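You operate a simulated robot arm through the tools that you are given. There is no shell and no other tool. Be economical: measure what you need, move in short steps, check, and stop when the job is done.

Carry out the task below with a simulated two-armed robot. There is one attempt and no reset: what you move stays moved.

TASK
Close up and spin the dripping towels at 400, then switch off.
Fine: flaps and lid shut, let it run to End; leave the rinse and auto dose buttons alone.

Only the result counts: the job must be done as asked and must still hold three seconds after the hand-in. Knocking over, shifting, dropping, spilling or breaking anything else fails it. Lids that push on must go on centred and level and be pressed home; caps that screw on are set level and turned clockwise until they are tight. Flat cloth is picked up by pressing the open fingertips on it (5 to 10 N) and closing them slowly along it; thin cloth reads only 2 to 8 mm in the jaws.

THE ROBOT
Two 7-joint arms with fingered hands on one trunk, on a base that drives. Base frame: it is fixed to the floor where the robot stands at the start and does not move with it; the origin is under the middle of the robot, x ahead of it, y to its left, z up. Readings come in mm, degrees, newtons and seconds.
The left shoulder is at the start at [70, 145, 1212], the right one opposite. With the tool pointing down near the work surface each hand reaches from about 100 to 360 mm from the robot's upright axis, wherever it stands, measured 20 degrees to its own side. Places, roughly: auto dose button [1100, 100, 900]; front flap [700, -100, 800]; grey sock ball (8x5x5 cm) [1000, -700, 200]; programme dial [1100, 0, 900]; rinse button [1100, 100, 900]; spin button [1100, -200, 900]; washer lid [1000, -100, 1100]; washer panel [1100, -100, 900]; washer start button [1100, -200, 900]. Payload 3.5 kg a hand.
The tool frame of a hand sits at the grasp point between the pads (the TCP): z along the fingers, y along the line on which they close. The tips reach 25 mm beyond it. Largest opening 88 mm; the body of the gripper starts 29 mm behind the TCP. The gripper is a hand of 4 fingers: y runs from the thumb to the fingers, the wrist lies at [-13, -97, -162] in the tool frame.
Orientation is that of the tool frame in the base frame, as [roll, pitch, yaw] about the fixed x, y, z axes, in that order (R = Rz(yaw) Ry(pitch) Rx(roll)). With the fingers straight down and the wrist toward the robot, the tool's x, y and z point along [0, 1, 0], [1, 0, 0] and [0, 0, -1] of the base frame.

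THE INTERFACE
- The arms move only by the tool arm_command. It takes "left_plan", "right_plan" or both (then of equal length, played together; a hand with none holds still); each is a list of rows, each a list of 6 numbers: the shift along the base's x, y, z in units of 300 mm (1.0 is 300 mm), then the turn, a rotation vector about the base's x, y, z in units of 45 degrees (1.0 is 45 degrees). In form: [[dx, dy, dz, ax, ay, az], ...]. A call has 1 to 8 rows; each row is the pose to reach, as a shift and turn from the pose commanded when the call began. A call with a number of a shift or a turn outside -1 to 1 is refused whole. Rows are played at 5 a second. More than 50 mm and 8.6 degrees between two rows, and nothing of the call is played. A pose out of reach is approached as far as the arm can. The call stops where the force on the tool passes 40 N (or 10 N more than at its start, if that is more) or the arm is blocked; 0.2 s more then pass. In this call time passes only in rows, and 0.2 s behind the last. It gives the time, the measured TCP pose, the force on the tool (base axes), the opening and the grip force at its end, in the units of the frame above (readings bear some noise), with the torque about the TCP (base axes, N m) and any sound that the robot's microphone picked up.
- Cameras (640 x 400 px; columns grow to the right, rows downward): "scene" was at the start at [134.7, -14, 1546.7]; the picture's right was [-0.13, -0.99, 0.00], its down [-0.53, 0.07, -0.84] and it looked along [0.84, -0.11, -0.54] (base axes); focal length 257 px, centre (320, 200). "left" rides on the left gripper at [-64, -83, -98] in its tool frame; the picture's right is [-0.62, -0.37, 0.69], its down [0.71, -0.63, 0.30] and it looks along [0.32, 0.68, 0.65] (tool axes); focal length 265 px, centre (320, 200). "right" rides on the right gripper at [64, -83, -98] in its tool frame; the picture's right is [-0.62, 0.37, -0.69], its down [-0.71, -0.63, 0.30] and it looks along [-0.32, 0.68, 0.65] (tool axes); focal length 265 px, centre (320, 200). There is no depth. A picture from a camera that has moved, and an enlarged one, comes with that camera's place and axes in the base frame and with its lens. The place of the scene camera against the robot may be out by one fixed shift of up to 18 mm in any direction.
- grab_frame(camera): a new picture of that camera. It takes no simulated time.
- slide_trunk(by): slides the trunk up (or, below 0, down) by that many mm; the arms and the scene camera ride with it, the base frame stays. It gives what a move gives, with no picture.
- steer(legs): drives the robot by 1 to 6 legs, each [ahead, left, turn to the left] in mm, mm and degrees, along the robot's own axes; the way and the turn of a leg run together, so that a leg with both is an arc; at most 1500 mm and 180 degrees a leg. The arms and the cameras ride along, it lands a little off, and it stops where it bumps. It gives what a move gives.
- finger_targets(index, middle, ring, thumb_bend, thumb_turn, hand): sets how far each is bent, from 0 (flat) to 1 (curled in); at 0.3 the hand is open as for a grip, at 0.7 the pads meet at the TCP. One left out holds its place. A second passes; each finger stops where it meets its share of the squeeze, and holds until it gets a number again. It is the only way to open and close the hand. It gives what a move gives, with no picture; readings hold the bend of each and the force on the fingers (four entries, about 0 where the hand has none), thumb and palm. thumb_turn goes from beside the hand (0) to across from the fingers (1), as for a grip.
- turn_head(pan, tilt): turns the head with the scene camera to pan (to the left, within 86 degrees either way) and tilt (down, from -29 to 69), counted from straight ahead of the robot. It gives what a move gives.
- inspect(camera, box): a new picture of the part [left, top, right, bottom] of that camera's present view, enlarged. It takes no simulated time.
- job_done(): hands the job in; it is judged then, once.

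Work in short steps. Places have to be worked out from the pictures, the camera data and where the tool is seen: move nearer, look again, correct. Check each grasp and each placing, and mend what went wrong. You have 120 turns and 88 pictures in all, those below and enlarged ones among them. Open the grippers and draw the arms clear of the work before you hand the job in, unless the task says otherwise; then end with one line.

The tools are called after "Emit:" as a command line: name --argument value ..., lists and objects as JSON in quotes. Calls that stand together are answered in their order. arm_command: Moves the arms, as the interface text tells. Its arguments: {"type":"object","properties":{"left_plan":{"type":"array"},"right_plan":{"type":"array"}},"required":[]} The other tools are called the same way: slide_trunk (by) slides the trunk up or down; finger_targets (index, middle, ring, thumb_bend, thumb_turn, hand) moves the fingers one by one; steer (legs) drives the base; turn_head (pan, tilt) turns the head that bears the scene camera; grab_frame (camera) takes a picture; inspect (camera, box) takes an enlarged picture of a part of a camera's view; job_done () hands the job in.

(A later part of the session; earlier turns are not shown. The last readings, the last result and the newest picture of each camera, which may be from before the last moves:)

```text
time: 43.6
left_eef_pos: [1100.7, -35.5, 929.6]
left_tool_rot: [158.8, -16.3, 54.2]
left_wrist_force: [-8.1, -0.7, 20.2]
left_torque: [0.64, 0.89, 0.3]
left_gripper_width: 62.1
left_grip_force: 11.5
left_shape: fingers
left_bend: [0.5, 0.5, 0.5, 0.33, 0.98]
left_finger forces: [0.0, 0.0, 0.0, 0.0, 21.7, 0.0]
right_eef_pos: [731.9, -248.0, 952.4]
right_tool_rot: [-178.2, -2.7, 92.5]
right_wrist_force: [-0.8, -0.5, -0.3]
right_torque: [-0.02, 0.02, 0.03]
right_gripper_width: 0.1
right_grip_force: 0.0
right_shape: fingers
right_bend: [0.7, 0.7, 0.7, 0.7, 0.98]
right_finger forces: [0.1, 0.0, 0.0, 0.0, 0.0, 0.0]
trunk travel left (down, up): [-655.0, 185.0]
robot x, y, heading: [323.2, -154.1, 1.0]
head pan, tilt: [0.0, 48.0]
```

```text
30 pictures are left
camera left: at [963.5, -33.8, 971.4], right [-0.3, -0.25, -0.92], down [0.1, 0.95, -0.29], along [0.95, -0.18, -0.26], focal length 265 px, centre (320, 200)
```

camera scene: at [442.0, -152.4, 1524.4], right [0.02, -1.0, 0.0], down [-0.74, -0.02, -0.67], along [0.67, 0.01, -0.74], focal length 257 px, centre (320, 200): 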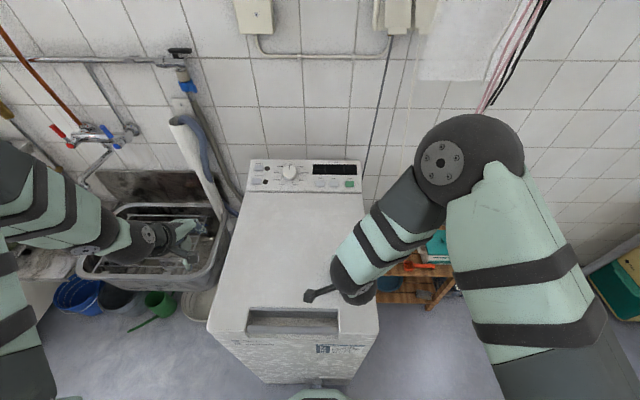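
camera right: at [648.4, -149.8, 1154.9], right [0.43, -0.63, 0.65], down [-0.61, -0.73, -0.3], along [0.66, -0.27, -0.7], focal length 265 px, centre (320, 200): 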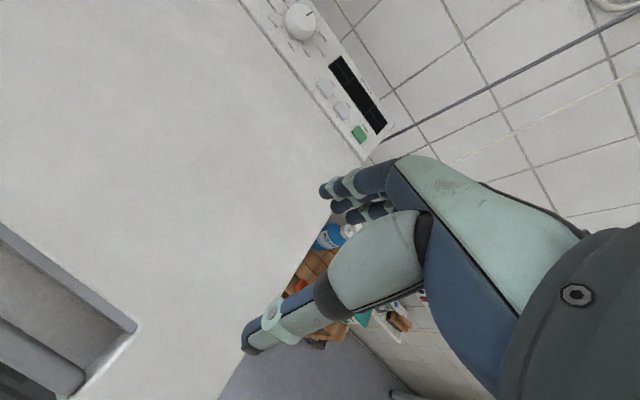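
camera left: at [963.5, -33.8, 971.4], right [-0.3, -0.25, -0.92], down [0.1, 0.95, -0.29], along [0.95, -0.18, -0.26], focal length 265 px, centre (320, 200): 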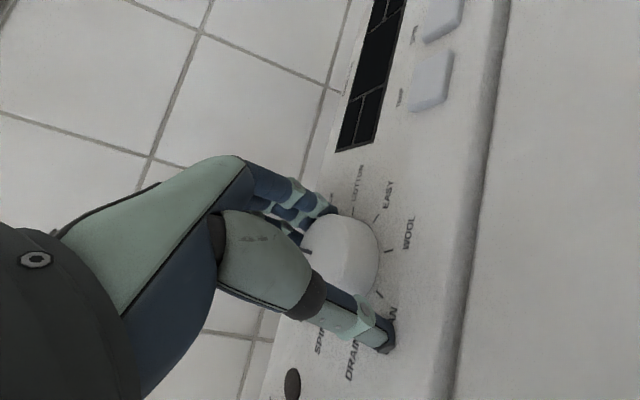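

The thumb tip touches the panel while the fingers are higher: the hand tilts a bit too much. I open slightly, reduce the tilt by 8°, rise 3 mm and close again.

Emit:
finger_targets --hand "left" --index 0.35 --middle 0.35 --ring 0.35 --thumb_bend 0.3

Emit:
arm_command --left_plan '[[0, 0, 0.02, 0, 0.09, 0], [0, 0, 0.01, 0, 0.178, 0]]'

Emit:
finger_targets --hand "left" --index 0.6 --middle 0.6 --ring 0.6 --thumb_bend 0.6

Emit:
grab_frame --camera "left"

```text
time: 44.6
left_eef_pos: [1102.8, -37.3, 930.6]
left_tool_rot: [158.8, -16.3, 54.1]
left_wrist_force: [-3.1, -6.1, 21.1]
left_torque: [0.51, 0.75, 0.28]
left_gripper_width: 79.5
left_grip_force: 10.2
left_shape: fingers
left_bend: [0.35, 0.35, 0.35, 0.3, 0.99]
left_finger forces: [0.0, 0.0, 0.0, 0.1, 20.7, 0.0]
right_eef_pos: [732.2, -247.9, 950.2]
right_tool_rot: [-178.2, -2.7, 92.6]
right_wrist_force: [-0.8, 0.0, 0.6]
right_torque: [0.02, 0.01, -0.02]
right_gripper_width: 0.0
right_grip_force: 0.0
right_shape: fingers
right_bend: [0.7, 0.7, 0.7, 0.7, 0.98]
right_finger forces: [0.0, 0.1, 0.0, 0.0, 0.1, 0.0]
trunk travel left (down, up): [-655.0, 185.0]
robot x, y, heading: [321.9, -154.7, 1.3]
head pan, tilt: [0.0, 48.0]
```

```text
time: 45.2
left_eef_pos: [1081.8, -42.7, 927.7]
left_tool_rot: [164.6, -12.5, 51.9]
left_wrist_force: [-0.7, -0.2, 0.3]
left_torque: [-0.02, -0.02, 0.0]
left_gripper_width: 79.1
left_grip_force: 0.0
left_shape: fingers
left_bend: [0.35, 0.35, 0.35, 0.3, 0.98]
left_finger forces: [0.1, 0.0, 0.0, 0.0, 0.1, 0.1]
left hand out of reach, approached as far as the arm can: row 1, 2
right_eef_pos: [734.0, -245.9, 950.3]
right_tool_rot: [-178.1, -2.6, 92.6]
right_wrist_force: [0.0, -0.1, -0.5]
right_torque: [0.0, -0.04, 0.01]
right_gripper_width: 0.1
right_grip_force: 0.0
right_shape: fingers
right_bend: [0.7, 0.7, 0.7, 0.7, 0.98]
right_finger forces: [0.0, 0.1, 0.0, 0.0, 0.1, 0.0]
trunk travel left (down, up): [-655.0, 185.0]
robot x, y, heading: [324.6, -151.2, 1.2]
head pan, tilt: [0.0, 48.0]
```

```text
time: 46.2
left_eef_pos: [1084.4, -48.2, 929.3]
left_tool_rot: [164.4, -12.7, 51.7]
left_wrist_force: [7.9, -13.2, 5.1]
left_torque: [-0.18, -0.25, -0.51]
left_gripper_width: 20.3
left_grip_force: 7.9
left_shape: fingers
left_bend: [0.6, 0.53, 0.49, 0.6, 0.98]
left_finger forces: [0.0, 7.2, 9.2, 0.0, 0.0, 0.0]
right_eef_pos: [736.5, -248.6, 948.3]
right_tool_rot: [-177.8, -2.8, 92.6]
right_wrist_force: [0.3, -0.3, 0.8]
right_torque: [-0.01, 0.01, -0.02]
right_gripper_width: 0.1
right_grip_force: 0.0
right_shape: fingers
right_bend: [0.7, 0.7, 0.7, 0.7, 0.98]
right_finger forces: [0.0, 0.0, 0.1, 0.1, 0.0, 0.0]
trunk travel left (down, up): [-655.0, 185.0]
robot x, y, heading: [318.4, -152.2, 1.0]
head pan, tilt: [0.0, 48.0]
```

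```text
29 pictures are left
camera left: at [952.9, -43.6, 987.3], right [-0.4, -0.24, -0.88], down [0.08, 0.95, -0.29], along [0.91, -0.19, -0.36], focal length 265 px, centre (320, 200)
```

left: 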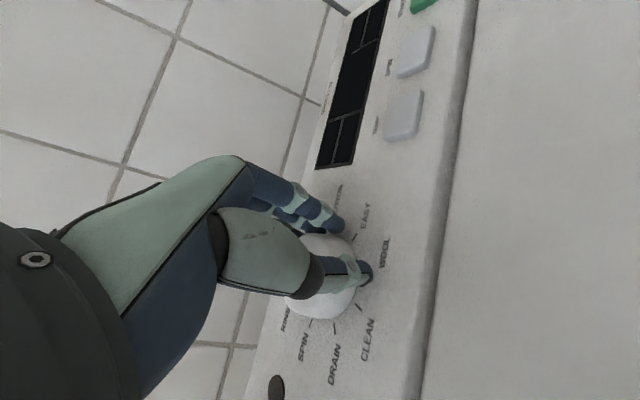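

The arm ran out of reach there. I open, lift off, and turn the robot to the right so that the left shoulder comes forward.

Emit:
finger_targets --hand "left" --index 0.3 --middle 0.3 --ring 0.3 --thumb_bend 0.3

Emit:
arm_command --left_plan '[[-0.01, 0.0, 0.1, 0, 0, 0], [-0.05, 0, 0.22, 0, 0, 0], [-0.15, 0, 0.32, 0, 0, 0], [-0.28, 0, 0.36, 0, 0, 0], [-0.4, 0, 0.36, 0, 0, 0]]' --right_plan '[[0, -0.05, 0.1, 0, 0, 0], [-0.05, -0.1, 0.15, 0, 0, 0], [-0.1, -0.15, 0.2, 0, 0, 0], [-0.1, -0.15, 0.2, 0, 0, 0], [-0.1, -0.15, 0.2, 0, 0, 0]]'

Emit:
inspect --camera "scene" --box '[230, 120, 370, 190]'

```text
time: 47.2
left_eef_pos: [1084.8, -42.7, 929.2]
left_tool_rot: [164.4, -12.6, 51.9]
left_wrist_force: [0.2, -0.7, 0.2]
left_torque: [-0.02, -0.01, 0.03]
left_gripper_width: 84.7
left_grip_force: 0.0
left_shape: fingers
left_bend: [0.3, 0.3, 0.3, 0.3, 0.98]
left_finger forces: [0.0, 0.1, 0.0, 0.0, 0.0, 0.1]
right_eef_pos: [735.6, -247.3, 948.8]
right_tool_rot: [-178.0, -2.6, 92.6]
right_wrist_force: [-0.6, 0.1, -0.5]
right_torque: [0.01, 0.03, 0.0]
right_gripper_width: 0.0
right_grip_force: 0.1
right_shape: fingers
right_bend: [0.7, 0.7, 0.7, 0.7, 0.98]
right_finger forces: [0.1, 0.0, 0.0, 0.0, 0.0, 0.0]
trunk travel left (down, up): [-655.0, 185.0]
robot x, y, heading: [322.3, -155.7, 1.1]
head pan, tilt: [0.0, 48.0]
```

```text
time: 48.4
left_eef_pos: [964.6, -42.7, 1035.1]
left_tool_rot: [165.5, -11.2, 52.7]
left_wrist_force: [0.5, -1.0, -0.5]
left_torque: [-0.01, -0.01, -0.02]
left_gripper_width: 84.3
left_grip_force: 0.0
left_shape: fingers
left_bend: [0.3, 0.3, 0.3, 0.3, 0.98]
left_finger forces: [0.0, 0.1, 0.0, 0.0, 0.0, 0.1]
right_eef_pos: [704.5, -292.4, 1007.8]
right_tool_rot: [-178.0, -2.6, 92.6]
right_wrist_force: [0.2, 0.3, -0.8]
right_torque: [0.01, -0.01, 0.04]
right_gripper_width: 0.0
right_grip_force: 0.1
right_shape: fingers
right_bend: [0.7, 0.7, 0.7, 0.7, 0.98]
right_finger forces: [0.1, 0.1, 0.1, 0.1, 0.0, 0.0]
trunk travel left (down, up): [-655.0, 185.0]
robot x, y, heading: [322.0, -150.9, 1.1]
head pan, tilt: [0.0, 48.0]
```

```text
4.57 times, centred on (300, 155) of scene
camera zoom: at [443.7, -152.3, 1404.1], right [0.02, -1.0, 0.0], down [-0.74, -0.02, -0.67], along [0.67, 0.01, -0.74], focal length 1176 px, centre (411, 406)
```

zoom: 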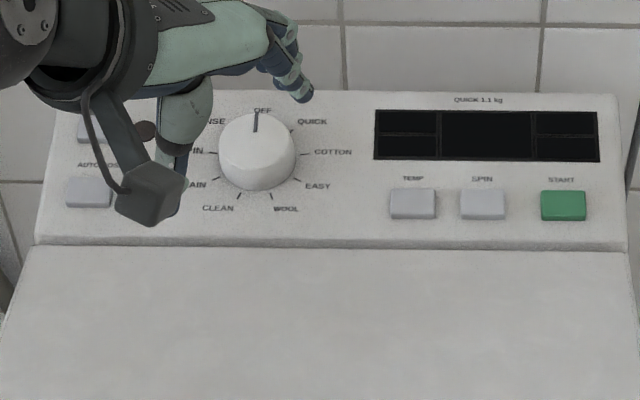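

The dial is still at OFF. I turn the base 25° to the right.

Emit:
steer --legs '[[0, 0, -25]]'

Emit:
turn_head --pan 25 --tilt 40

Emit:
grab_frame --camera "scene"

```text
time: 50.1
left_eef_pos: [952.2, -328.2, 1034.1]
left_tool_rot: [165.7, -11.3, 27.4]
left_wrist_force: [-0.5, 0.8, 0.0]
left_torque: [0.0, -0.01, 0.0]
left_gripper_width: 84.6
left_grip_force: 0.0
left_shape: fingers
left_bend: [0.3, 0.3, 0.3, 0.3, 0.98]
left_finger forces: [0.1, 0.0, 0.0, 0.0, 0.0, 0.0]
right_eef_pos: [610.9, -443.6, 1006.6]
right_tool_rot: [-177.9, -2.6, 67.3]
right_wrist_force: [0.0, -0.1, -0.3]
right_torque: [0.01, -0.02, 0.01]
right_gripper_width: 0.3
right_grip_force: 0.1
right_shape: fingers
right_bend: [0.7, 0.7, 0.7, 0.7, 0.98]
right_finger forces: [0.0, 0.1, 0.1, 0.0, 0.1, 0.1]
trunk travel left (down, up): [-655.0, 185.0]
robot x, y, heading: [320.6, -148.5, -23.9]
head pan, tilt: [0.0, 48.0]
```

```text
time: 51.0
left_eef_pos: [952.3, -329.9, 1034.4]
left_tool_rot: [165.7, -11.3, 27.3]
left_wrist_force: [0.2, 0.0, 0.1]
left_torque: [-0.02, -0.03, 0.01]
left_gripper_width: 84.6
left_grip_force: 0.0
left_shape: fingers
left_bend: [0.3, 0.3, 0.3, 0.3, 0.98]
left_finger forces: [0.0, 0.0, 0.0, 0.0, 0.0, 0.0]
right_eef_pos: [609.4, -442.3, 1007.0]
right_tool_rot: [-177.9, -2.6, 67.2]
right_wrist_force: [-0.1, -0.4, -0.6]
right_torque: [-0.03, -0.02, 0.0]
right_gripper_width: 0.0
right_grip_force: 0.1
right_shape: fingers
right_bend: [0.7, 0.7, 0.7, 0.7, 0.98]
right_finger forces: [0.0, 0.0, 0.0, 0.0, 0.0, 0.1]
trunk travel left (down, up): [-655.0, 185.0]
robot x, y, heading: [322.0, -152.1, -23.8]
head pan, tilt: [25.0, 40.0]
```

```text
27 pictures are left
camera scene: at [447.2, -174.3, 1415.4], right [0.02, -1.0, 0.0], down [-0.64, -0.01, -0.77], along [0.77, 0.01, -0.64], focal length 257 px, centre (320, 200)
```

scene: 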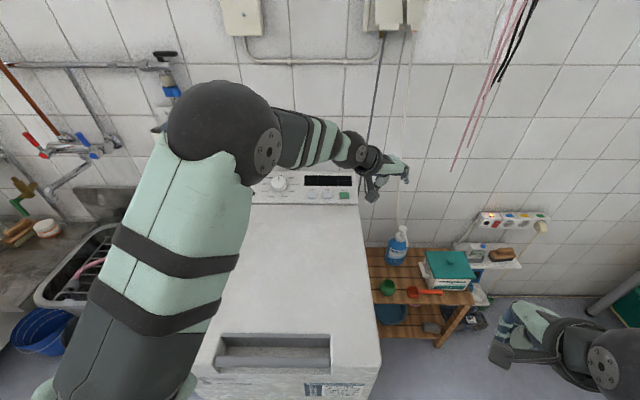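

I bring the left hand back over the knob, restoring its earlier orientation.

Emit:
arm_command --left_plan '[[0.02, 0.13, 0, 0, 0, 0.07], [0.06, 0.25, 0, 0, 0, 0.14], [0.11, 0.37, 0, 0, 0, 0.21], [0.16, 0.5, 0, 0, 0, 0.28], [0.22, 0.63, 0, 0, 0, 0.35], [0.29, 0.76, -0.02, 0, 0, 0.42], [0.37, 0.88, -0.08, 0, 0, 0.5], [0.44, 0.985, -0.17, 0, 0, 0.556]]'

Emit:
grab_frame --camera "left"

```text
time: 52.8
left_eef_pos: [1085.9, -33.4, 979.7]
left_tool_rot: [165.8, -11.1, 52.3]
left_wrist_force: [0.0, 0.2, 0.0]
left_torque: [-0.02, 0.02, 0.02]
left_gripper_width: 84.3
left_grip_force: 0.0
left_shape: fingers
left_bend: [0.3, 0.3, 0.3, 0.3, 0.98]
left_finger forces: [0.0, 0.0, 0.0, 0.0, 0.0, 0.1]
right_eef_pos: [611.8, -442.7, 1007.7]
right_tool_rot: [-177.9, -2.4, 67.3]
right_wrist_force: [0.0, -0.2, 0.5]
right_torque: [0.02, 0.02, -0.02]
right_gripper_width: 0.0
right_grip_force: 0.0
right_shape: fingers
right_bend: [0.7, 0.7, 0.7, 0.7, 0.98]
right_finger forces: [0.0, 0.0, 0.0, 0.0, 0.0, 0.1]
trunk travel left (down, up): [-655.0, 185.0]
robot x, y, heading: [320.1, -152.0, -24.1]
head pan, tilt: [25.0, 40.0]
```

```text
26 pictures are left
camera left: at [957.1, -30.6, 1041.9], right [-0.43, -0.25, -0.87], down [0.06, 0.95, -0.3], along [0.9, -0.18, -0.39], focal length 265 px, centre (320, 200)
```

left: 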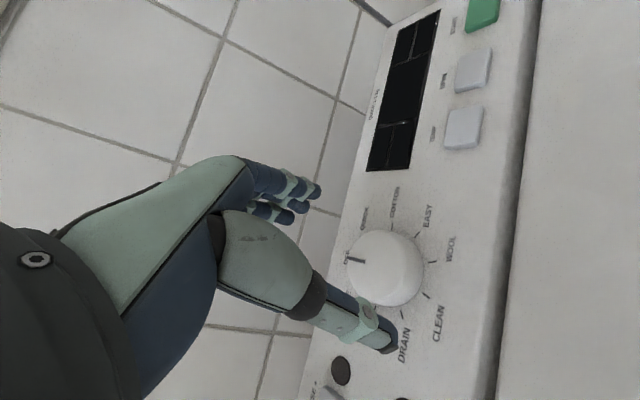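

The knob again measures (1106, −32, 917). I descend around it and check contact.

Emit:
arm_command --left_plan '[[0.03, 0.0, -0.07, 0, 0, 0], [0.06, 0.0, -0.14, 0, 0, 0], [0.063, 0.0, -0.18, 0, 0, 0]]'

Emit:
finger_targets --hand "left" --index 0.6 --middle 0.6 --ring 0.6 --thumb_bend 0.6

Emit:
grab_frame --camera "left"

```text
time: 53.5
left_eef_pos: [1102.5, -35.1, 929.9]
left_tool_rot: [165.6, -11.2, 52.3]
left_wrist_force: [0.1, 0.8, 0.6]
left_torque: [0.0, 0.02, 0.02]
left_gripper_width: 84.6
left_grip_force: 0.1
left_shape: fingers
left_bend: [0.3, 0.3, 0.3, 0.3, 0.98]
left_finger forces: [0.1, 0.0, 0.1, 0.1, 0.0, 0.0]
right_eef_pos: [608.3, -443.0, 1008.4]
right_tool_rot: [-178.1, -2.6, 67.3]
right_wrist_force: [0.2, 0.0, 0.4]
right_torque: [-0.04, -0.02, 0.03]
right_gripper_width: 0.1
right_grip_force: 0.0
right_shape: fingers
right_bend: [0.7, 0.7, 0.7, 0.7, 0.98]
right_finger forces: [0.0, 0.0, 0.0, 0.0, 0.0, 0.1]
trunk travel left (down, up): [-655.0, 185.0]
robot x, y, heading: [321.1, -153.5, -24.3]
head pan, tilt: [25.0, 40.0]
```

```text
time: 54.5
left_eef_pos: [1102.8, -36.3, 931.2]
left_tool_rot: [165.4, -11.3, 52.3]
left_wrist_force: [5.6, -3.0, 7.9]
left_torque: [-0.18, -0.41, -0.11]
left_gripper_width: 40.3
left_grip_force: 13.2
left_shape: fingers
left_bend: [0.52, 0.52, 0.57, 0.51, 0.97]
left_finger forces: [5.1, 12.5, 2.0, 0.1, 6.0, 0.0]
right_eef_pos: [608.5, -443.7, 1006.5]
right_tool_rot: [-178.0, -2.7, 67.3]
right_wrist_force: [0.0, -0.5, -0.6]
right_torque: [0.0, 0.04, -0.02]
right_gripper_width: 0.1
right_grip_force: 0.0
right_shape: fingers
right_bend: [0.7, 0.7, 0.7, 0.7, 0.98]
right_finger forces: [0.0, 0.1, 0.1, 0.0, 0.0, 0.1]
trunk travel left (down, up): [-655.0, 185.0]
robot x, y, heading: [324.5, -153.2, -24.4]
head pan, tilt: [25.0, 40.0]
```

```text
25 pictures are left
camera left: at [972.8, -32.6, 991.4], right [-0.42, -0.25, -0.87], down [0.06, 0.95, -0.3], along [0.9, -0.18, -0.39], focal length 265 px, centre (320, 200)
```

left: 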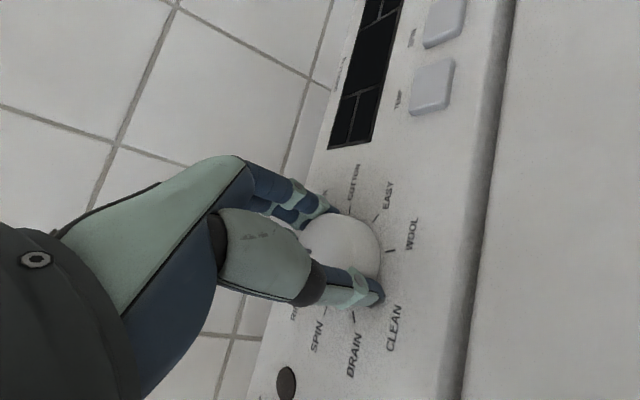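

The knob is gripped (13 N). I turn 40° counter-clockwise about the panel normal, one step, and check.

Emit:
arm_command --left_plan '[[0, 0, 0, -0.056, 0, 0.169], [0, 0, 0, -0.112, 0, 0.337], [0, 0, 0, -0.168, 0, 0.506], [0, 0, 0, -0.224, 0, 0.675], [0, 0, 0, -0.28, 0, 0.843]]'

Emit:
inspect --camera "scene" --box '[230, 140, 370, 220]'

Emit:
grab_frame --camera "left"

```text
time: 55.8
left_eef_pos: [1103.0, -34.8, 930.4]
left_tool_rot: [161.6, 0.5, 90.9]
left_wrist_force: [12.2, -1.3, 10.5]
left_torque: [0.09, -0.55, -0.09]
left_gripper_width: 40.3
left_grip_force: 14.6
left_shape: fingers
left_bend: [0.5, 0.51, 0.56, 0.53, 0.97]
left_finger forces: [7.5, 14.8, 2.8, 0.0, 4.5, 0.1]
right_eef_pos: [609.5, -444.3, 1006.9]
right_tool_rot: [-177.9, -2.8, 67.3]
right_wrist_force: [-0.2, 0.2, -0.4]
right_torque: [-0.03, 0.03, -0.03]
right_gripper_width: 0.0
right_grip_force: 0.1
right_shape: fingers
right_bend: [0.7, 0.7, 0.7, 0.7, 0.98]
right_finger forces: [0.0, 0.1, 0.0, 0.1, 0.0, 0.1]
trunk travel left (down, up): [-655.0, 185.0]
robot x, y, heading: [322.2, -152.0, -24.0]
head pan, tilt: [25.0, 40.0]
```

```text
4.57 times, centred on (300, 180) of scene
camera zoom: at [447.7, -175.4, 1415.5], right [0.02, -1.0, 0.0], down [-0.64, -0.01, -0.77], along [0.77, 0.01, -0.64], focal length 1176 px, centre (411, 291)
```

zoom: 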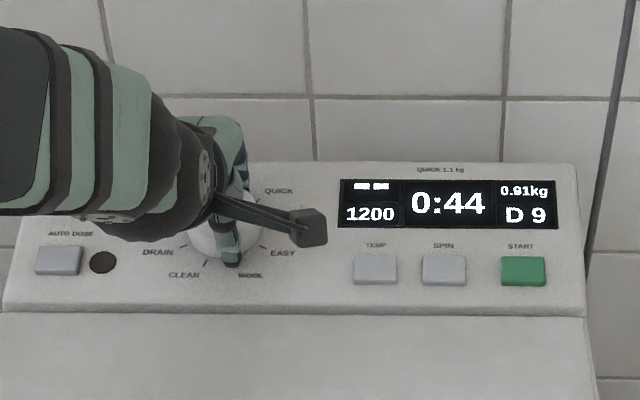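

```text
23 pictures are left
camera left: at [995.3, -100.2, 998.9], right [-0.12, -0.63, -0.77], down [-0.51, 0.7, -0.49], along [0.85, 0.33, -0.41], focal length 265 px, centre (320, 200)
```

left: 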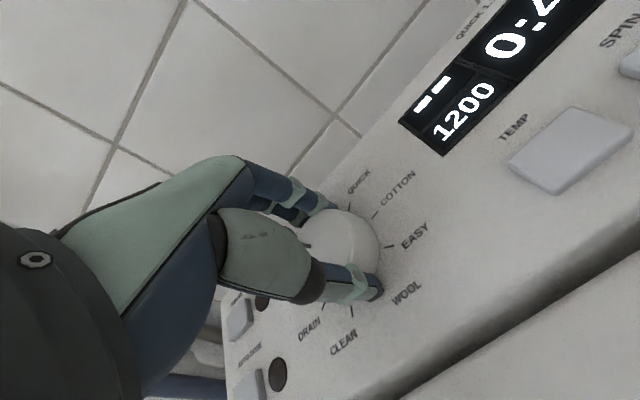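

The display came alive: 1200, 0:44. One step done (RINSE); I turn the next 40° to SPIN.

Emit:
arm_command --left_plan '[[0, 0, 0, -0.056, 0, 0.169], [0, 0, 0, -0.112, 0, 0.337], [0, 0, 0, -0.168, 0, 0.506], [0, 0, 0, -0.224, 0, 0.675], [0, 0, 0, -0.28, 0, 0.843]]'

Emit:
inspect --camera "scene" --box '[230, 140, 370, 220]'

Emit:
grab_frame --camera "left"

```text
time: 57.0
left_eef_pos: [1103.3, -33.6, 930.3]
left_tool_rot: [165.7, 12.3, 129.5]
left_wrist_force: [14.3, 4.5, 13.2]
left_torque: [0.5, -0.51, -0.03]
left_gripper_width: 40.7
left_grip_force: 16.8
left_shape: fingers
left_bend: [0.48, 0.5, 0.56, 0.54, 0.95]
left_finger forces: [9.4, 18.7, 1.9, 0.1, 4.3, 0.0]
right_eef_pos: [609.8, -442.2, 1008.1]
right_tool_rot: [-177.9, -2.6, 67.4]
right_wrist_force: [0.5, -0.7, 0.0]
right_torque: [-0.04, 0.01, -0.02]
right_gripper_width: 0.0
right_grip_force: 0.0
right_shape: fingers
right_bend: [0.7, 0.7, 0.7, 0.7, 0.98]
right_finger forces: [0.1, 0.0, 0.0, 0.0, 0.0, 0.1]
trunk travel left (down, up): [-655.0, 185.0]
robot x, y, heading: [318.3, -152.1, -23.9]
head pan, tilt: [25.0, 40.0]
```

```text
4.57 times, centred on (300, 180) of scene
camera zoom: at [447.8, -174.0, 1415.5], right [0.02, -1.0, 0.0], down [-0.64, -0.01, -0.77], along [0.77, 0.01, -0.64], focal length 1176 px, centre (411, 291)
```

zoom: 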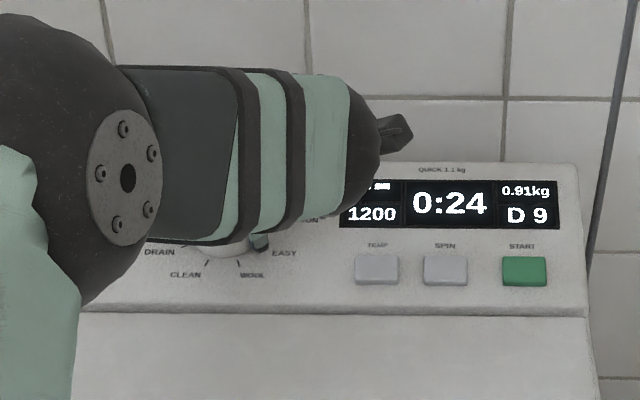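

```text
21 pictures are left
camera left: at [1053.0, -136.6, 1018.4], right [0.35, -0.71, -0.61], down [-0.8, 0.12, -0.59], along [0.5, 0.69, -0.52], focal length 265 px, centre (320, 200)
```

left: 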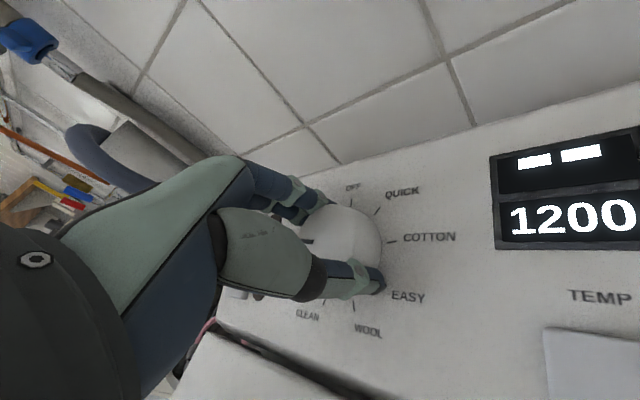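

The display changed to 0:24. I release the knob, lift off and turn the hand back, then verify the dial.

Emit:
finger_targets --hand "left" --index 0.3 --middle 0.3 --ring 0.3 --thumb_bend 0.3

Emit:
arm_command --left_plan '[[-0.03, 0, 0.09, 0, 0, 0], [-0.07, 0, 0.21, 0, 0, 0], [-0.12, 0, 0.33, 0.056, 0, -0.169], [-0.17, 0, 0.4, 0.112, 0, -0.337], [-0.22, 0, 0.42, 0.168, 0, -0.506], [-0.26, 0, 0.42, 0.224, 0, -0.675], [-0.3, 0, 0.42, 0.28, 0, -0.843]]'

Emit:
grab_frame --camera "left"

```text
time: 58.0
left_eef_pos: [1103.5, -35.6, 929.0]
left_tool_rot: [166.1, 12.2, 129.4]
left_wrist_force: [0.9, 0.3, 0.4]
left_torque: [0.0, -0.01, 0.0]
left_gripper_width: 84.4
left_grip_force: 0.0
left_shape: fingers
left_bend: [0.3, 0.3, 0.3, 0.3, 0.97]
left_finger forces: [0.0, 0.0, 0.1, 0.1, 0.0, 0.0]
right_eef_pos: [609.6, -443.7, 1007.3]
right_tool_rot: [-177.9, -2.6, 67.3]
right_wrist_force: [-0.7, 0.2, -0.5]
right_torque: [0.0, 0.0, 0.02]
right_gripper_width: 0.1
right_grip_force: 0.0
right_shape: fingers
right_bend: [0.7, 0.7, 0.7, 0.7, 0.98]
right_finger forces: [0.1, 0.0, 0.0, 0.0, 0.1, 0.1]
trunk travel left (down, up): [-655.0, 185.0]
robot x, y, heading: [319.6, -154.6, -24.1]
head pan, tilt: [25.0, 40.0]
```

```text
time: 59.5
left_eef_pos: [1013.6, -34.0, 1055.8]
left_tool_rot: [161.7, 0.6, 90.6]
left_wrist_force: [0.0, -0.5, -0.1]
left_torque: [-0.04, 0.03, 0.0]
left_gripper_width: 84.2
left_grip_force: 0.0
left_shape: fingers
left_bend: [0.3, 0.3, 0.3, 0.3, 0.97]
left_finger forces: [0.1, 0.0, 0.0, 0.0, 0.1, 0.0]
right_eef_pos: [610.5, -442.3, 1008.0]
right_tool_rot: [-177.9, -2.5, 67.4]
right_wrist_force: [0.3, 0.0, 0.0]
right_torque: [-0.03, 0.02, 0.03]
right_gripper_width: 0.1
right_grip_force: 0.1
right_shape: fingers
right_bend: [0.7, 0.7, 0.7, 0.7, 0.98]
right_finger forces: [0.1, 0.1, 0.0, 0.1, 0.0, 0.1]
trunk travel left (down, up): [-655.0, 185.0]
robot x, y, heading: [321.1, -149.9, -24.0]
head pan, tilt: [25.0, 40.0]
```

```text
20 pictures are left
camera left: at [905.0, -99.2, 1124.3], right [-0.13, -0.63, -0.77], down [-0.51, 0.7, -0.49], along [0.85, 0.33, -0.41], focal length 265 px, centre (320, 200)
```

left: 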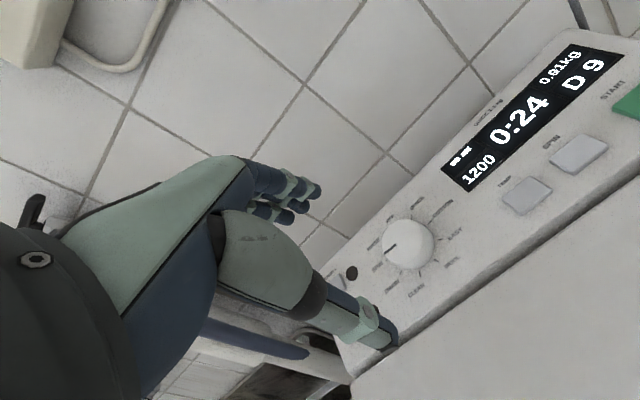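

The pointer is on SPIN (0:24, 1200). Now I shape the left hand for button pressing: middle finger and thumb pinched as a tip, the others curled.

Emit:
finger_targets --hand "left" --index 1.0 --middle 0.65 --ring 1.0 --thumb_bend 0.65

Emit:
arm_command --left_plan '[[0.03, -0.12, -0.02, 0, 0, 0], [0.05, -0.24, -0.06, 0, 0, 0], [0.07, -0.36, -0.12, 0, 0, 0], [0.08, -0.48, -0.2, 0, 0, 0], [0.09, -0.493, -0.28, 0, 0, 0]]'

Emit:
grab_frame --camera "left"

Emit:
inspect --camera "scene" --box '[230, 140, 370, 220]'

```text
time: 60.5
left_eef_pos: [1014.4, -34.7, 1055.3]
left_tool_rot: [161.8, 0.5, 90.8]
left_wrist_force: [-0.7, 0.0, 1.1]
left_torque: [-0.01, 0.0, 0.04]
left_gripper_width: 38.2
left_grip_force: 0.0
left_shape: fingers
left_bend: [1.0, 0.65, 1.0, 0.65, 0.97]
left_finger forces: [0.0, 0.1, 0.1, 0.0, 0.1, 0.0]
right_eef_pos: [610.1, -443.7, 1006.1]
right_tool_rot: [-177.9, -2.6, 67.3]
right_wrist_force: [-0.1, -0.4, 0.7]
right_torque: [0.0, 0.01, 0.01]
right_gripper_width: 0.2
right_grip_force: 0.1
right_shape: fingers
right_bend: [0.7, 0.7, 0.7, 0.7, 0.98]
right_finger forces: [0.0, 0.1, 0.1, 0.0, 0.0, 0.0]
trunk travel left (down, up): [-655.0, 185.0]
robot x, y, heading: [318.8, -150.4, -24.1]
head pan, tilt: [25.0, 40.0]
```

```text
time: 61.8
left_eef_pos: [1041.3, -183.9, 969.8]
left_tool_rot: [161.8, 0.6, 90.9]
left_wrist_force: [-0.1, 0.6, 0.9]
left_torque: [0.0, 0.01, 0.01]
left_gripper_width: 38.5
left_grip_force: 0.1
left_shape: fingers
left_bend: [1.0, 0.65, 1.0, 0.65, 0.97]
left_finger forces: [0.0, 0.0, 0.1, 0.1, 0.1, 0.1]
right_eef_pos: [610.8, -442.4, 1006.7]
right_tool_rot: [-177.9, -2.6, 67.4]
right_wrist_force: [0.2, 0.0, 0.4]
right_torque: [-0.01, -0.02, -0.01]
right_gripper_width: 0.2
right_grip_force: 0.2
right_shape: fingers
right_bend: [0.7, 0.7, 0.7, 0.7, 0.98]
right_finger forces: [0.0, 0.1, 0.1, 0.0, 0.0, 0.0]
trunk travel left (down, up): [-655.0, 185.0]
robot x, y, heading: [316.8, -154.3, -24.3]
head pan, tilt: [25.0, 40.0]
```

```text
19 pictures are left
camera left: at [933.4, -248.8, 1038.9], right [-0.13, -0.63, -0.77], down [-0.51, 0.7, -0.49], along [0.85, 0.33, -0.41], focal length 265 px, centre (320, 200)
```

left: 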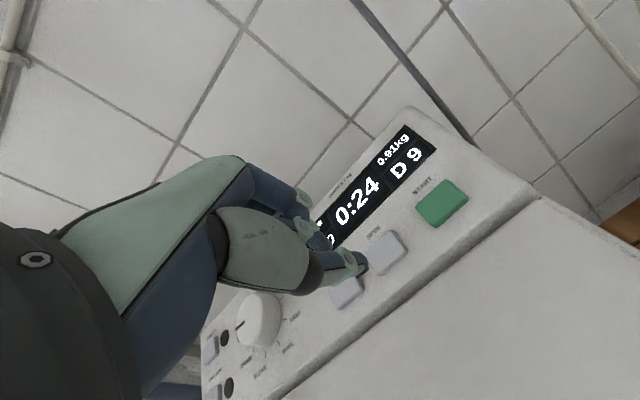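

```text
4.57 times, centred on (300, 180) of scene
camera zoom: at [448.2, -173.5, 1415.4], right [0.02, -1.0, 0.0], down [-0.64, -0.01, -0.77], along [0.77, 0.01, -0.64], focal length 1176 px, centre (411, 291)
```

zoom: 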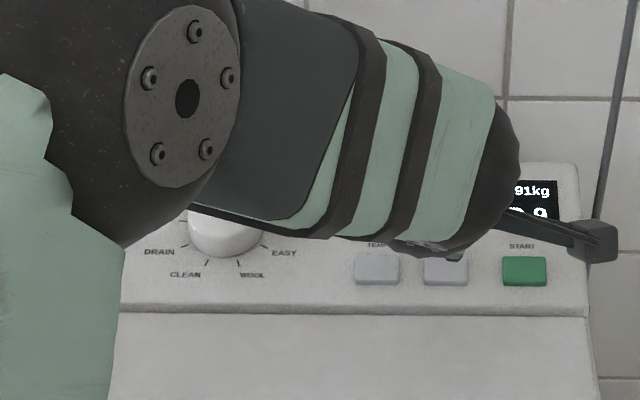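

The thumb tip projects to (1035, −184, 941); the SPIN button is at about (1065, −189, 911). I curl the middle finger too, so that only the thumb presses, then approach in small steps.

Emit:
finger_targets --hand "left" --middle 1.0

Emit:
arm_command --left_plan '[[0.05, -0.015, 0, 0, 0, 0], [0.09, -0.017, -0.03, 0, 0, 0], [0.095, -0.017, -0.06, 0, 0, 0]]'

Emit:
grab_frame --camera "left"

```text
time: 62.8
left_eef_pos: [1040.6, -184.8, 969.7]
left_tool_rot: [161.9, 0.5, 90.8]
left_wrist_force: [-1.0, -0.6, -0.1]
left_torque: [-0.01, 0.02, 0.05]
left_gripper_width: 37.9
left_grip_force: 0.1
left_shape: fingers
left_bend: [1.0, 1.0, 1.0, 0.65, 0.97]
left_finger forces: [0.0, 0.0, 0.0, 0.0, 0.0, 0.0]
right_eef_pos: [610.2, -442.7, 1007.6]
right_tool_rot: [-177.9, -2.6, 67.3]
right_wrist_force: [-0.7, -0.3, 0.6]
right_torque: [0.03, 0.02, 0.03]
right_gripper_width: 0.0
right_grip_force: 0.1
right_shape: fingers
right_bend: [0.7, 0.7, 0.7, 0.7, 0.98]
right_finger forces: [0.1, 0.0, 0.0, 0.0, 0.1, 0.0]
trunk travel left (down, up): [-655.0, 185.0]
robot x, y, heading: [324.4, -152.8, -24.0]
head pan, tilt: [25.0, 40.0]
```

```text
time: 63.5
left_eef_pos: [1069.2, -187.8, 952.0]
left_tool_rot: [161.9, 0.6, 90.7]
left_wrist_force: [0.3, -0.3, 0.0]
left_torque: [-0.03, 0.01, -0.03]
left_gripper_width: 38.0
left_grip_force: 0.0
left_shape: fingers
left_bend: [1.0, 1.0, 1.0, 0.65, 0.97]
left_finger forces: [0.1, 0.0, 0.0, 0.0, 0.0, 0.1]
right_eef_pos: [609.9, -441.8, 1005.9]
right_tool_rot: [-177.9, -2.5, 67.3]
right_wrist_force: [1.0, -0.1, 0.0]
right_torque: [-0.01, 0.01, 0.0]
right_gripper_width: 0.0
right_grip_force: 0.0
right_shape: fingers
right_bend: [0.7, 0.7, 0.7, 0.7, 0.98]
right_finger forces: [0.1, 0.0, 0.0, 0.0, 0.1, 0.0]
trunk travel left (down, up): [-655.0, 185.0]
robot x, y, heading: [323.5, -152.1, -23.9]
head pan, tilt: [25.0, 40.0]
```

```text
17 pictures are left
camera left: at [960.2, -253.3, 1021.5], right [-0.12, -0.63, -0.77], down [-0.51, 0.7, -0.49], along [0.85, 0.33, -0.41], focal length 265 px, centre (320, 200)
```

left: 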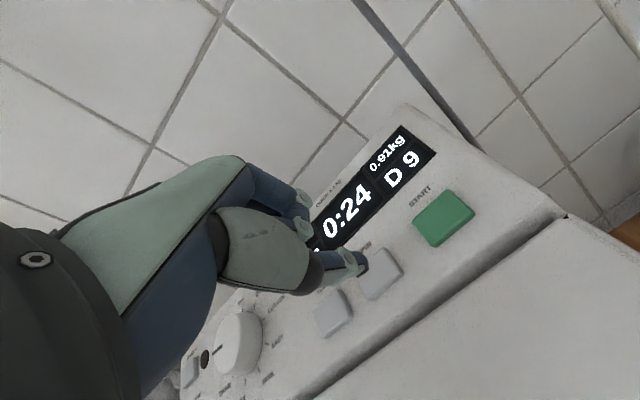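

The thumb tip is just above SPIN. I press down in 4 mm steps.

Emit:
arm_command --left_plan '[[0.005, -0.012, -0.015, 0, 0, 0], [0.009, -0.012, -0.028, 0, 0, 0], [0.013, -0.012, -0.041, 0, 0, 0], [0.017, -0.012, -0.054, 0, 0, 0]]'

```text
time: 64.5
left_eef_pos: [1074.1, -191.8, 935.5]
left_tool_rot: [161.7, 0.5, 90.8]
left_wrist_force: [0.1, -0.3, 0.1]
left_torque: [0.03, 0.0, -0.02]
left_gripper_width: 38.2
left_grip_force: 0.0
left_shape: fingers
left_bend: [1.0, 1.0, 1.0, 0.65, 0.97]
left_finger forces: [0.0, 0.0, 0.0, 0.0, 0.0, 0.0]
right_eef_pos: [610.5, -442.0, 1006.2]
right_tool_rot: [-177.9, -2.6, 67.3]
right_wrist_force: [-0.2, -0.1, -0.1]
right_torque: [-0.03, -0.01, 0.01]
right_gripper_width: 0.0
right_grip_force: 0.1
right_shape: fingers
right_bend: [0.7, 0.7, 0.7, 0.7, 0.98]
right_finger forces: [0.1, 0.0, 0.0, 0.1, 0.0, 0.0]
trunk travel left (down, up): [-655.0, 185.0]
robot x, y, heading: [320.6, -152.9, -24.1]
head pan, tilt: [25.0, 40.0]
```

No contact yet; I continue down in finer steps and then lift straight off.

Emit:
arm_command --left_plan '[[0.004, 0, -0.012, 0, 0, 0], [0.007, 0, -0.022, 0, 0, 0], [0.01, 0, -0.032, 0, 0, 0]]'

```text
time: 65.3
left_eef_pos: [1074.8, -190.5, 927.1]
left_tool_rot: [161.9, 0.5, 90.8]
left_wrist_force: [-0.6, -0.8, 0.6]
left_torque: [-0.02, 0.02, -0.03]
left_gripper_width: 38.6
left_grip_force: 0.4
left_shape: fingers
left_bend: [1.0, 1.0, 1.0, 0.65, 0.97]
left_finger forces: [0.0, 0.0, 0.1, 0.0, 0.5, 0.0]
right_eef_pos: [610.2, -443.2, 1007.4]
right_tool_rot: [-178.0, -2.6, 67.3]
right_wrist_force: [-0.5, 0.7, 0.1]
right_torque: [0.02, 0.02, -0.04]
right_gripper_width: 0.0
right_grip_force: 0.0
right_shape: fingers
right_bend: [0.7, 0.7, 0.7, 0.7, 0.98]
right_finger forces: [0.0, 0.0, 0.0, 0.0, 0.1, 0.1]
trunk travel left (down, up): [-655.0, 185.0]
robot x, y, heading: [319.7, -150.8, -24.0]
head pan, tilt: [25.0, 40.0]
```

Contact is just starting (0.5 N). I press 6 mm further and release.

Emit:
arm_command --left_plan '[[0.003, 0, -0.01, 0, 0, 0], [0.006, 0, -0.02, 0, 0, 0]]'

Emit:
arm_command --left_plan '[[-0.006, 0, 0.02, 0, 0, 0], [-0.02, 0, 0.07, 0, 0, 0]]'

Emit:
grab_frame --camera "left"

```text
time: 66.0
left_eef_pos: [1075.7, -190.3, 923.1]
left_tool_rot: [161.5, 0.6, 90.7]
left_wrist_force: [-2.4, 0.0, 5.5]
left_torque: [-0.04, 0.13, -0.03]
left_gripper_width: 38.3
left_grip_force: 2.9
left_shape: fingers
left_bend: [1.0, 1.0, 1.0, 0.65, 0.98]
left_finger forces: [0.0, 0.0, 0.0, 0.0, 5.9, 0.0]
right_eef_pos: [608.2, -442.9, 1008.6]
right_tool_rot: [-178.0, -2.6, 67.3]
right_wrist_force: [-0.4, -0.2, 0.4]
right_torque: [-0.01, -0.01, 0.03]
right_gripper_width: 0.0
right_grip_force: 0.1
right_shape: fingers
right_bend: [0.7, 0.7, 0.7, 0.7, 0.98]
right_finger forces: [0.0, 0.1, 0.0, 0.0, 0.1, 0.1]
trunk travel left (down, up): [-655.0, 185.0]
robot x, y, heading: [324.1, -152.0, -24.2]
head pan, tilt: [25.0, 40.0]
heard: click
```

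```text
time: 66.5
left_eef_pos: [1072.1, -190.2, 941.4]
left_tool_rot: [161.8, 0.6, 90.7]
left_wrist_force: [-0.7, 0.1, 0.6]
left_torque: [-0.03, 0.01, 0.01]
left_gripper_width: 37.8
left_grip_force: 0.1
left_shape: fingers
left_bend: [1.0, 1.0, 1.0, 0.65, 0.98]
left_finger forces: [0.0, 0.1, 0.0, 0.0, 0.0, 0.1]
right_eef_pos: [609.3, -443.6, 1008.3]
right_tool_rot: [-178.0, -2.7, 67.4]
right_wrist_force: [0.4, -0.1, -0.8]
right_torque: [-0.01, 0.05, 0.01]
right_gripper_width: 0.1
right_grip_force: 0.0
right_shape: fingers
right_bend: [0.7, 0.7, 0.7, 0.7, 0.98]
right_finger forces: [0.0, 0.1, 0.0, 0.0, 0.1, 0.0]
trunk travel left (down, up): [-655.0, 185.0]
robot x, y, heading: [321.1, -149.5, -23.9]
head pan, tilt: [25.0, 40.0]
```

```text
16 pictures are left
camera left: at [962.8, -255.8, 1010.7], right [-0.12, -0.63, -0.77], down [-0.51, 0.7, -0.49], along [0.85, 0.33, -0.41], focal length 265 px, centre (320, 200)
```

left: 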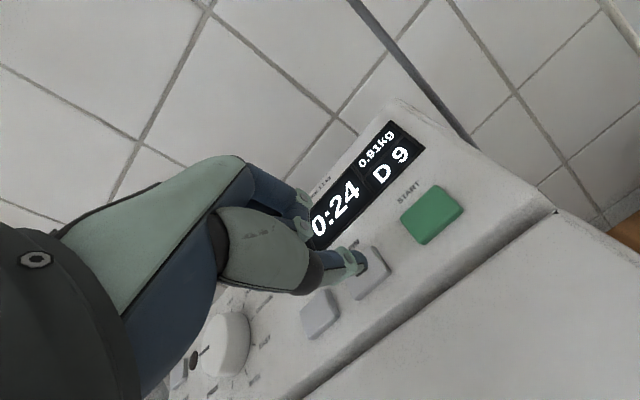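

A click was heard. I draw back to read the speed on the display.

Emit:
arm_command --left_plan '[[-0.03, 0.06, 0.1, 0, 0, 0], [-0.07, 0.17, 0.2, 0, 0, 0], [-0.1, 0.27, 0.3, 0, 0, 0]]'

Emit:
grab_frame --camera "left"

```text
time: 67.3
left_eef_pos: [1038.9, -112.0, 1034.4]
left_tool_rot: [161.9, 0.6, 90.8]
left_wrist_force: [0.1, 0.2, -0.2]
left_torque: [0.0, 0.04, -0.04]
left_gripper_width: 37.9
left_grip_force: 0.1
left_shape: fingers
left_bend: [1.0, 1.0, 1.0, 0.65, 0.98]
left_finger forces: [0.1, 0.1, 0.1, 0.0, 0.0, 0.0]
right_eef_pos: [608.9, -443.4, 1007.2]
right_tool_rot: [-177.9, -2.6, 67.3]
right_wrist_force: [0.1, -0.4, 0.6]
right_torque: [-0.03, 0.04, -0.01]
right_gripper_width: 0.0
right_grip_force: 0.1
right_shape: fingers
right_bend: [0.7, 0.7, 0.7, 0.7, 0.98]
right_finger forces: [0.0, 0.0, 0.1, 0.0, 0.0, 0.0]
trunk travel left (down, up): [-655.0, 185.0]
robot x, y, heading: [322.4, -156.3, -24.3]
head pan, tilt: [25.0, 40.0]
```

```text
15 pictures are left
camera left: at [930.3, -176.6, 1102.6], right [-0.13, -0.63, -0.77], down [-0.51, 0.7, -0.49], along [0.85, 0.33, -0.41], focal length 265 px, centre (320, 200)
```

left: 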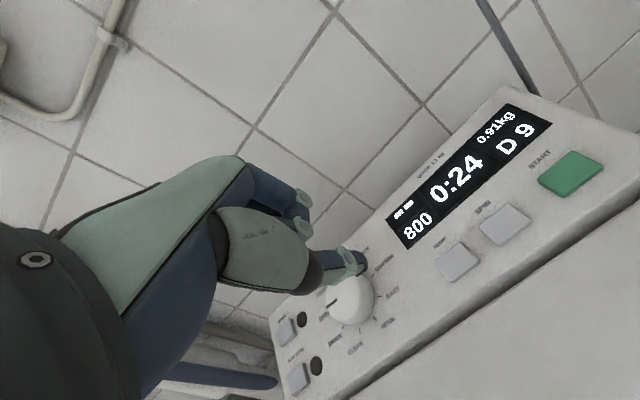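

It reads 800 now (down from 1200). I press SPIN once more along the same path and draw back to read.

Emit:
arm_command --left_plan '[[0.03, -0.1, -0.1, 0, 0, 0], [0.07, -0.21, -0.2, 0, 0, 0], [0.1, -0.27, -0.3, 0, 0, 0], [0.11, -0.27, -0.335, 0, 0, 0], [0.115, -0.27, -0.355, 0, 0, 0], [0.12, -0.27, -0.37, 0, 0, 0], [0.115, -0.27, -0.35, 0, 0, 0], [0.1, -0.27, -0.3, 0, 0, 0]]'

Emit:
arm_command --left_plan '[[-0.03, 0.06, 0.1, 0, 0, 0], [-0.07, 0.17, 0.2, 0, 0, 0], [-0.1, 0.27, 0.3, 0, 0, 0]]'

Emit:
grab_frame --camera "left"

```text
time: 69.2
left_eef_pos: [1072.3, -192.1, 943.5]
left_tool_rot: [161.9, 0.5, 90.8]
left_wrist_force: [0.4, 0.1, -0.2]
left_torque: [0.07, -0.04, 0.04]
left_gripper_width: 38.4
left_grip_force: 0.1
left_shape: fingers
left_bend: [1.0, 1.0, 1.0, 0.65, 0.98]
left_finger forces: [0.0, 0.0, 0.0, 0.0, 0.0, 0.0]
right_eef_pos: [608.7, -443.0, 1006.9]
right_tool_rot: [-178.0, -2.6, 67.3]
right_wrist_force: [0.0, -0.1, 0.7]
right_torque: [0.02, -0.04, 0.01]
right_gripper_width: 0.0
right_grip_force: 0.1
right_shape: fingers
right_bend: [0.7, 0.7, 0.7, 0.7, 0.98]
right_finger forces: [0.0, 0.1, 0.0, 0.0, 0.0, 0.1]
trunk travel left (down, up): [-655.0, 185.0]
robot x, y, heading: [316.4, -150.4, -24.0]
head pan, tilt: [25.0, 40.0]
heard: click
```

```text
time: 70.0
left_eef_pos: [1040.9, -109.5, 1033.1]
left_tool_rot: [161.7, 0.5, 90.7]
left_wrist_force: [0.5, -0.5, -0.3]
left_torque: [0.02, -0.01, -0.01]
left_gripper_width: 38.2
left_grip_force: 0.1
left_shape: fingers
left_bend: [1.0, 1.0, 1.0, 0.65, 0.98]
left_finger forces: [0.0, 0.1, 0.0, 0.1, 0.0, 0.0]
right_eef_pos: [608.7, -442.5, 1007.0]
right_tool_rot: [-178.0, -2.7, 67.3]
right_wrist_force: [1.1, 0.7, 0.2]
right_torque: [-0.02, -0.03, 0.0]
right_gripper_width: 0.0
right_grip_force: 0.0
right_shape: fingers
right_bend: [0.7, 0.7, 0.7, 0.7, 0.98]
right_finger forces: [0.0, 0.0, 0.1, 0.1, 0.0, 0.1]
trunk travel left (down, up): [-655.0, 185.0]
robot x, y, heading: [319.8, -153.3, -23.7]
head pan, tilt: [25.0, 40.0]
```

```text
14 pictures are left
camera left: at [933.4, -174.3, 1102.0], right [-0.12, -0.63, -0.77], down [-0.51, 0.7, -0.49], along [0.85, 0.33, -0.41], focal length 265 px, centre (320, 200)
```

left: 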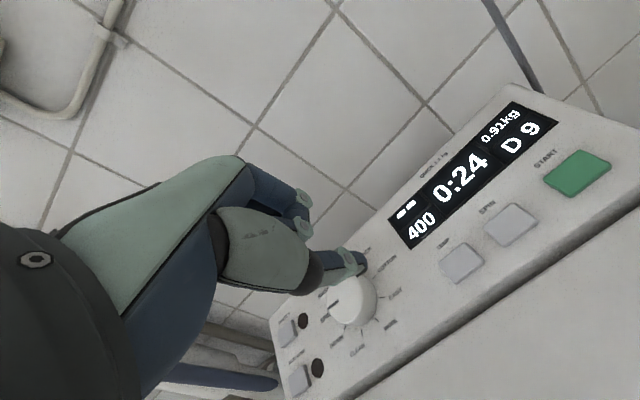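

The speed reads 400. I zoom to confirm the dial is on SPIN before starting.

Emit:
inspect --camera "left" --box '[270, 240, 430, 370]'

```text
3.08 times, centred on (350, 305) of left
camera zoom: at [933.4, -174.3, 1102.0], right [-0.12, -0.63, -0.77], down [-0.51, 0.7, -0.49], along [0.85, 0.33, -0.41], focal length 817 px, centre (228, -123)
```

zoom: 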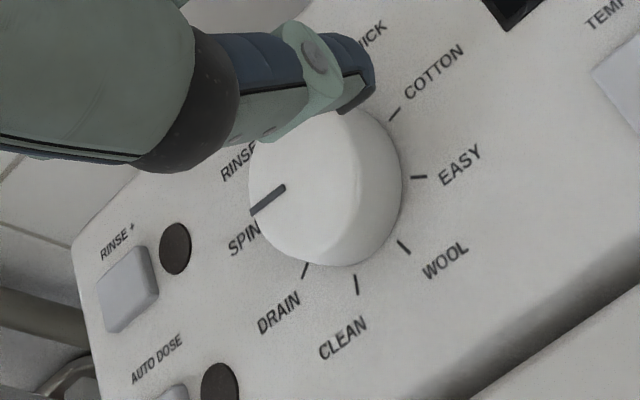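

The pointer is at SPIN. I press START, 50 mm right of SPIN, at the same depth.

Emit:
arm_command --left_plan '[[0.03, -0.12, -0.09, 0, 0, 0], [0.06, -0.24, -0.18, 0, 0, 0], [0.09, -0.36, -0.26, 0, 0, 0], [0.1, -0.437, -0.31, 0, 0, 0], [0.11, -0.437, -0.335, 0, 0, 0], [0.115, -0.437, -0.355, 0, 0, 0], [0.12, -0.437, -0.372, 0, 0, 0], [0.1, -0.437, -0.31, 0, 0, 0]]'

Emit:
arm_command --left_plan '[[-0.03, 0.08, 0.1, 0, 0, 0], [-0.06, 0.19, 0.2, 0, 0, 0], [-0.08, 0.31, 0.27, 0, 0, 0], [-0.1, 0.437, 0.31, 0, 0, 0]]'

Emit:
grab_frame --camera "left"

```text
time: 71.8
left_eef_pos: [1069.5, -241.1, 936.6]
left_tool_rot: [161.7, 0.5, 90.9]
left_wrist_force: [0.9, 0.8, 0.0]
left_torque: [0.03, 0.0, -0.01]
left_gripper_width: 38.1
left_grip_force: 0.2
left_shape: fingers
left_bend: [1.0, 1.0, 1.0, 0.65, 0.98]
left_finger forces: [0.0, 0.1, 0.1, 0.1, 0.0, 0.0]
right_eef_pos: [609.0, -441.9, 1006.7]
right_tool_rot: [-178.0, -2.5, 67.4]
right_wrist_force: [-0.3, -0.1, 0.8]
right_torque: [-0.02, 0.02, -0.01]
right_gripper_width: 0.0
right_grip_force: 0.1
right_shape: fingers
right_bend: [0.7, 0.7, 0.7, 0.7, 0.98]
right_finger forces: [0.1, 0.0, 0.0, 0.1, 0.0, 0.0]
trunk travel left (down, up): [-655.0, 185.0]
robot x, y, heading: [322.9, -153.3, -24.2]
head pan, tilt: [25.0, 40.0]
heard: click
```

```text
time: 72.8
left_eef_pos: [1041.9, -107.0, 1028.7]
left_tool_rot: [161.7, 0.6, 90.7]
left_wrist_force: [0.1, 0.3, 0.6]
left_torque: [-0.01, -0.01, -0.04]
left_gripper_width: 38.1
left_grip_force: 0.2
left_shape: fingers
left_bend: [1.0, 1.0, 1.0, 0.65, 0.98]
left_finger forces: [0.0, 0.0, 0.1, 0.1, 0.0, 0.0]
right_eef_pos: [609.8, -442.7, 1008.3]
right_tool_rot: [-178.1, -2.5, 67.3]
right_wrist_force: [0.4, -0.5, 0.7]
right_torque: [-0.04, 0.04, 0.01]
right_gripper_width: 0.3
right_grip_force: 0.1
right_shape: fingers
right_bend: [0.7, 0.7, 0.7, 0.7, 0.98]
right_finger forces: [0.0, 0.0, 0.0, 0.0, 0.0, 0.1]
trunk travel left (down, up): [-655.0, 185.0]
robot x, y, heading: [323.4, -149.0, -23.9]
head pan, tilt: [25.0, 40.0]
```

```text
12 pictures are left
camera left: at [932.9, -172.8, 1097.5], right [-0.12, -0.63, -0.77], down [-0.51, 0.7, -0.49], along [0.85, 0.33, -0.41], focal length 265 px, centre (320, 200)
```

left: 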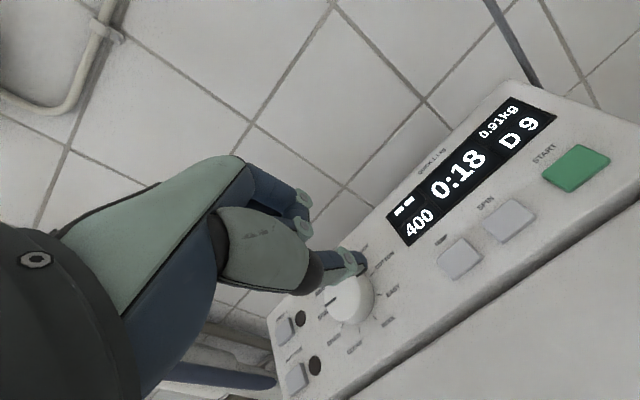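

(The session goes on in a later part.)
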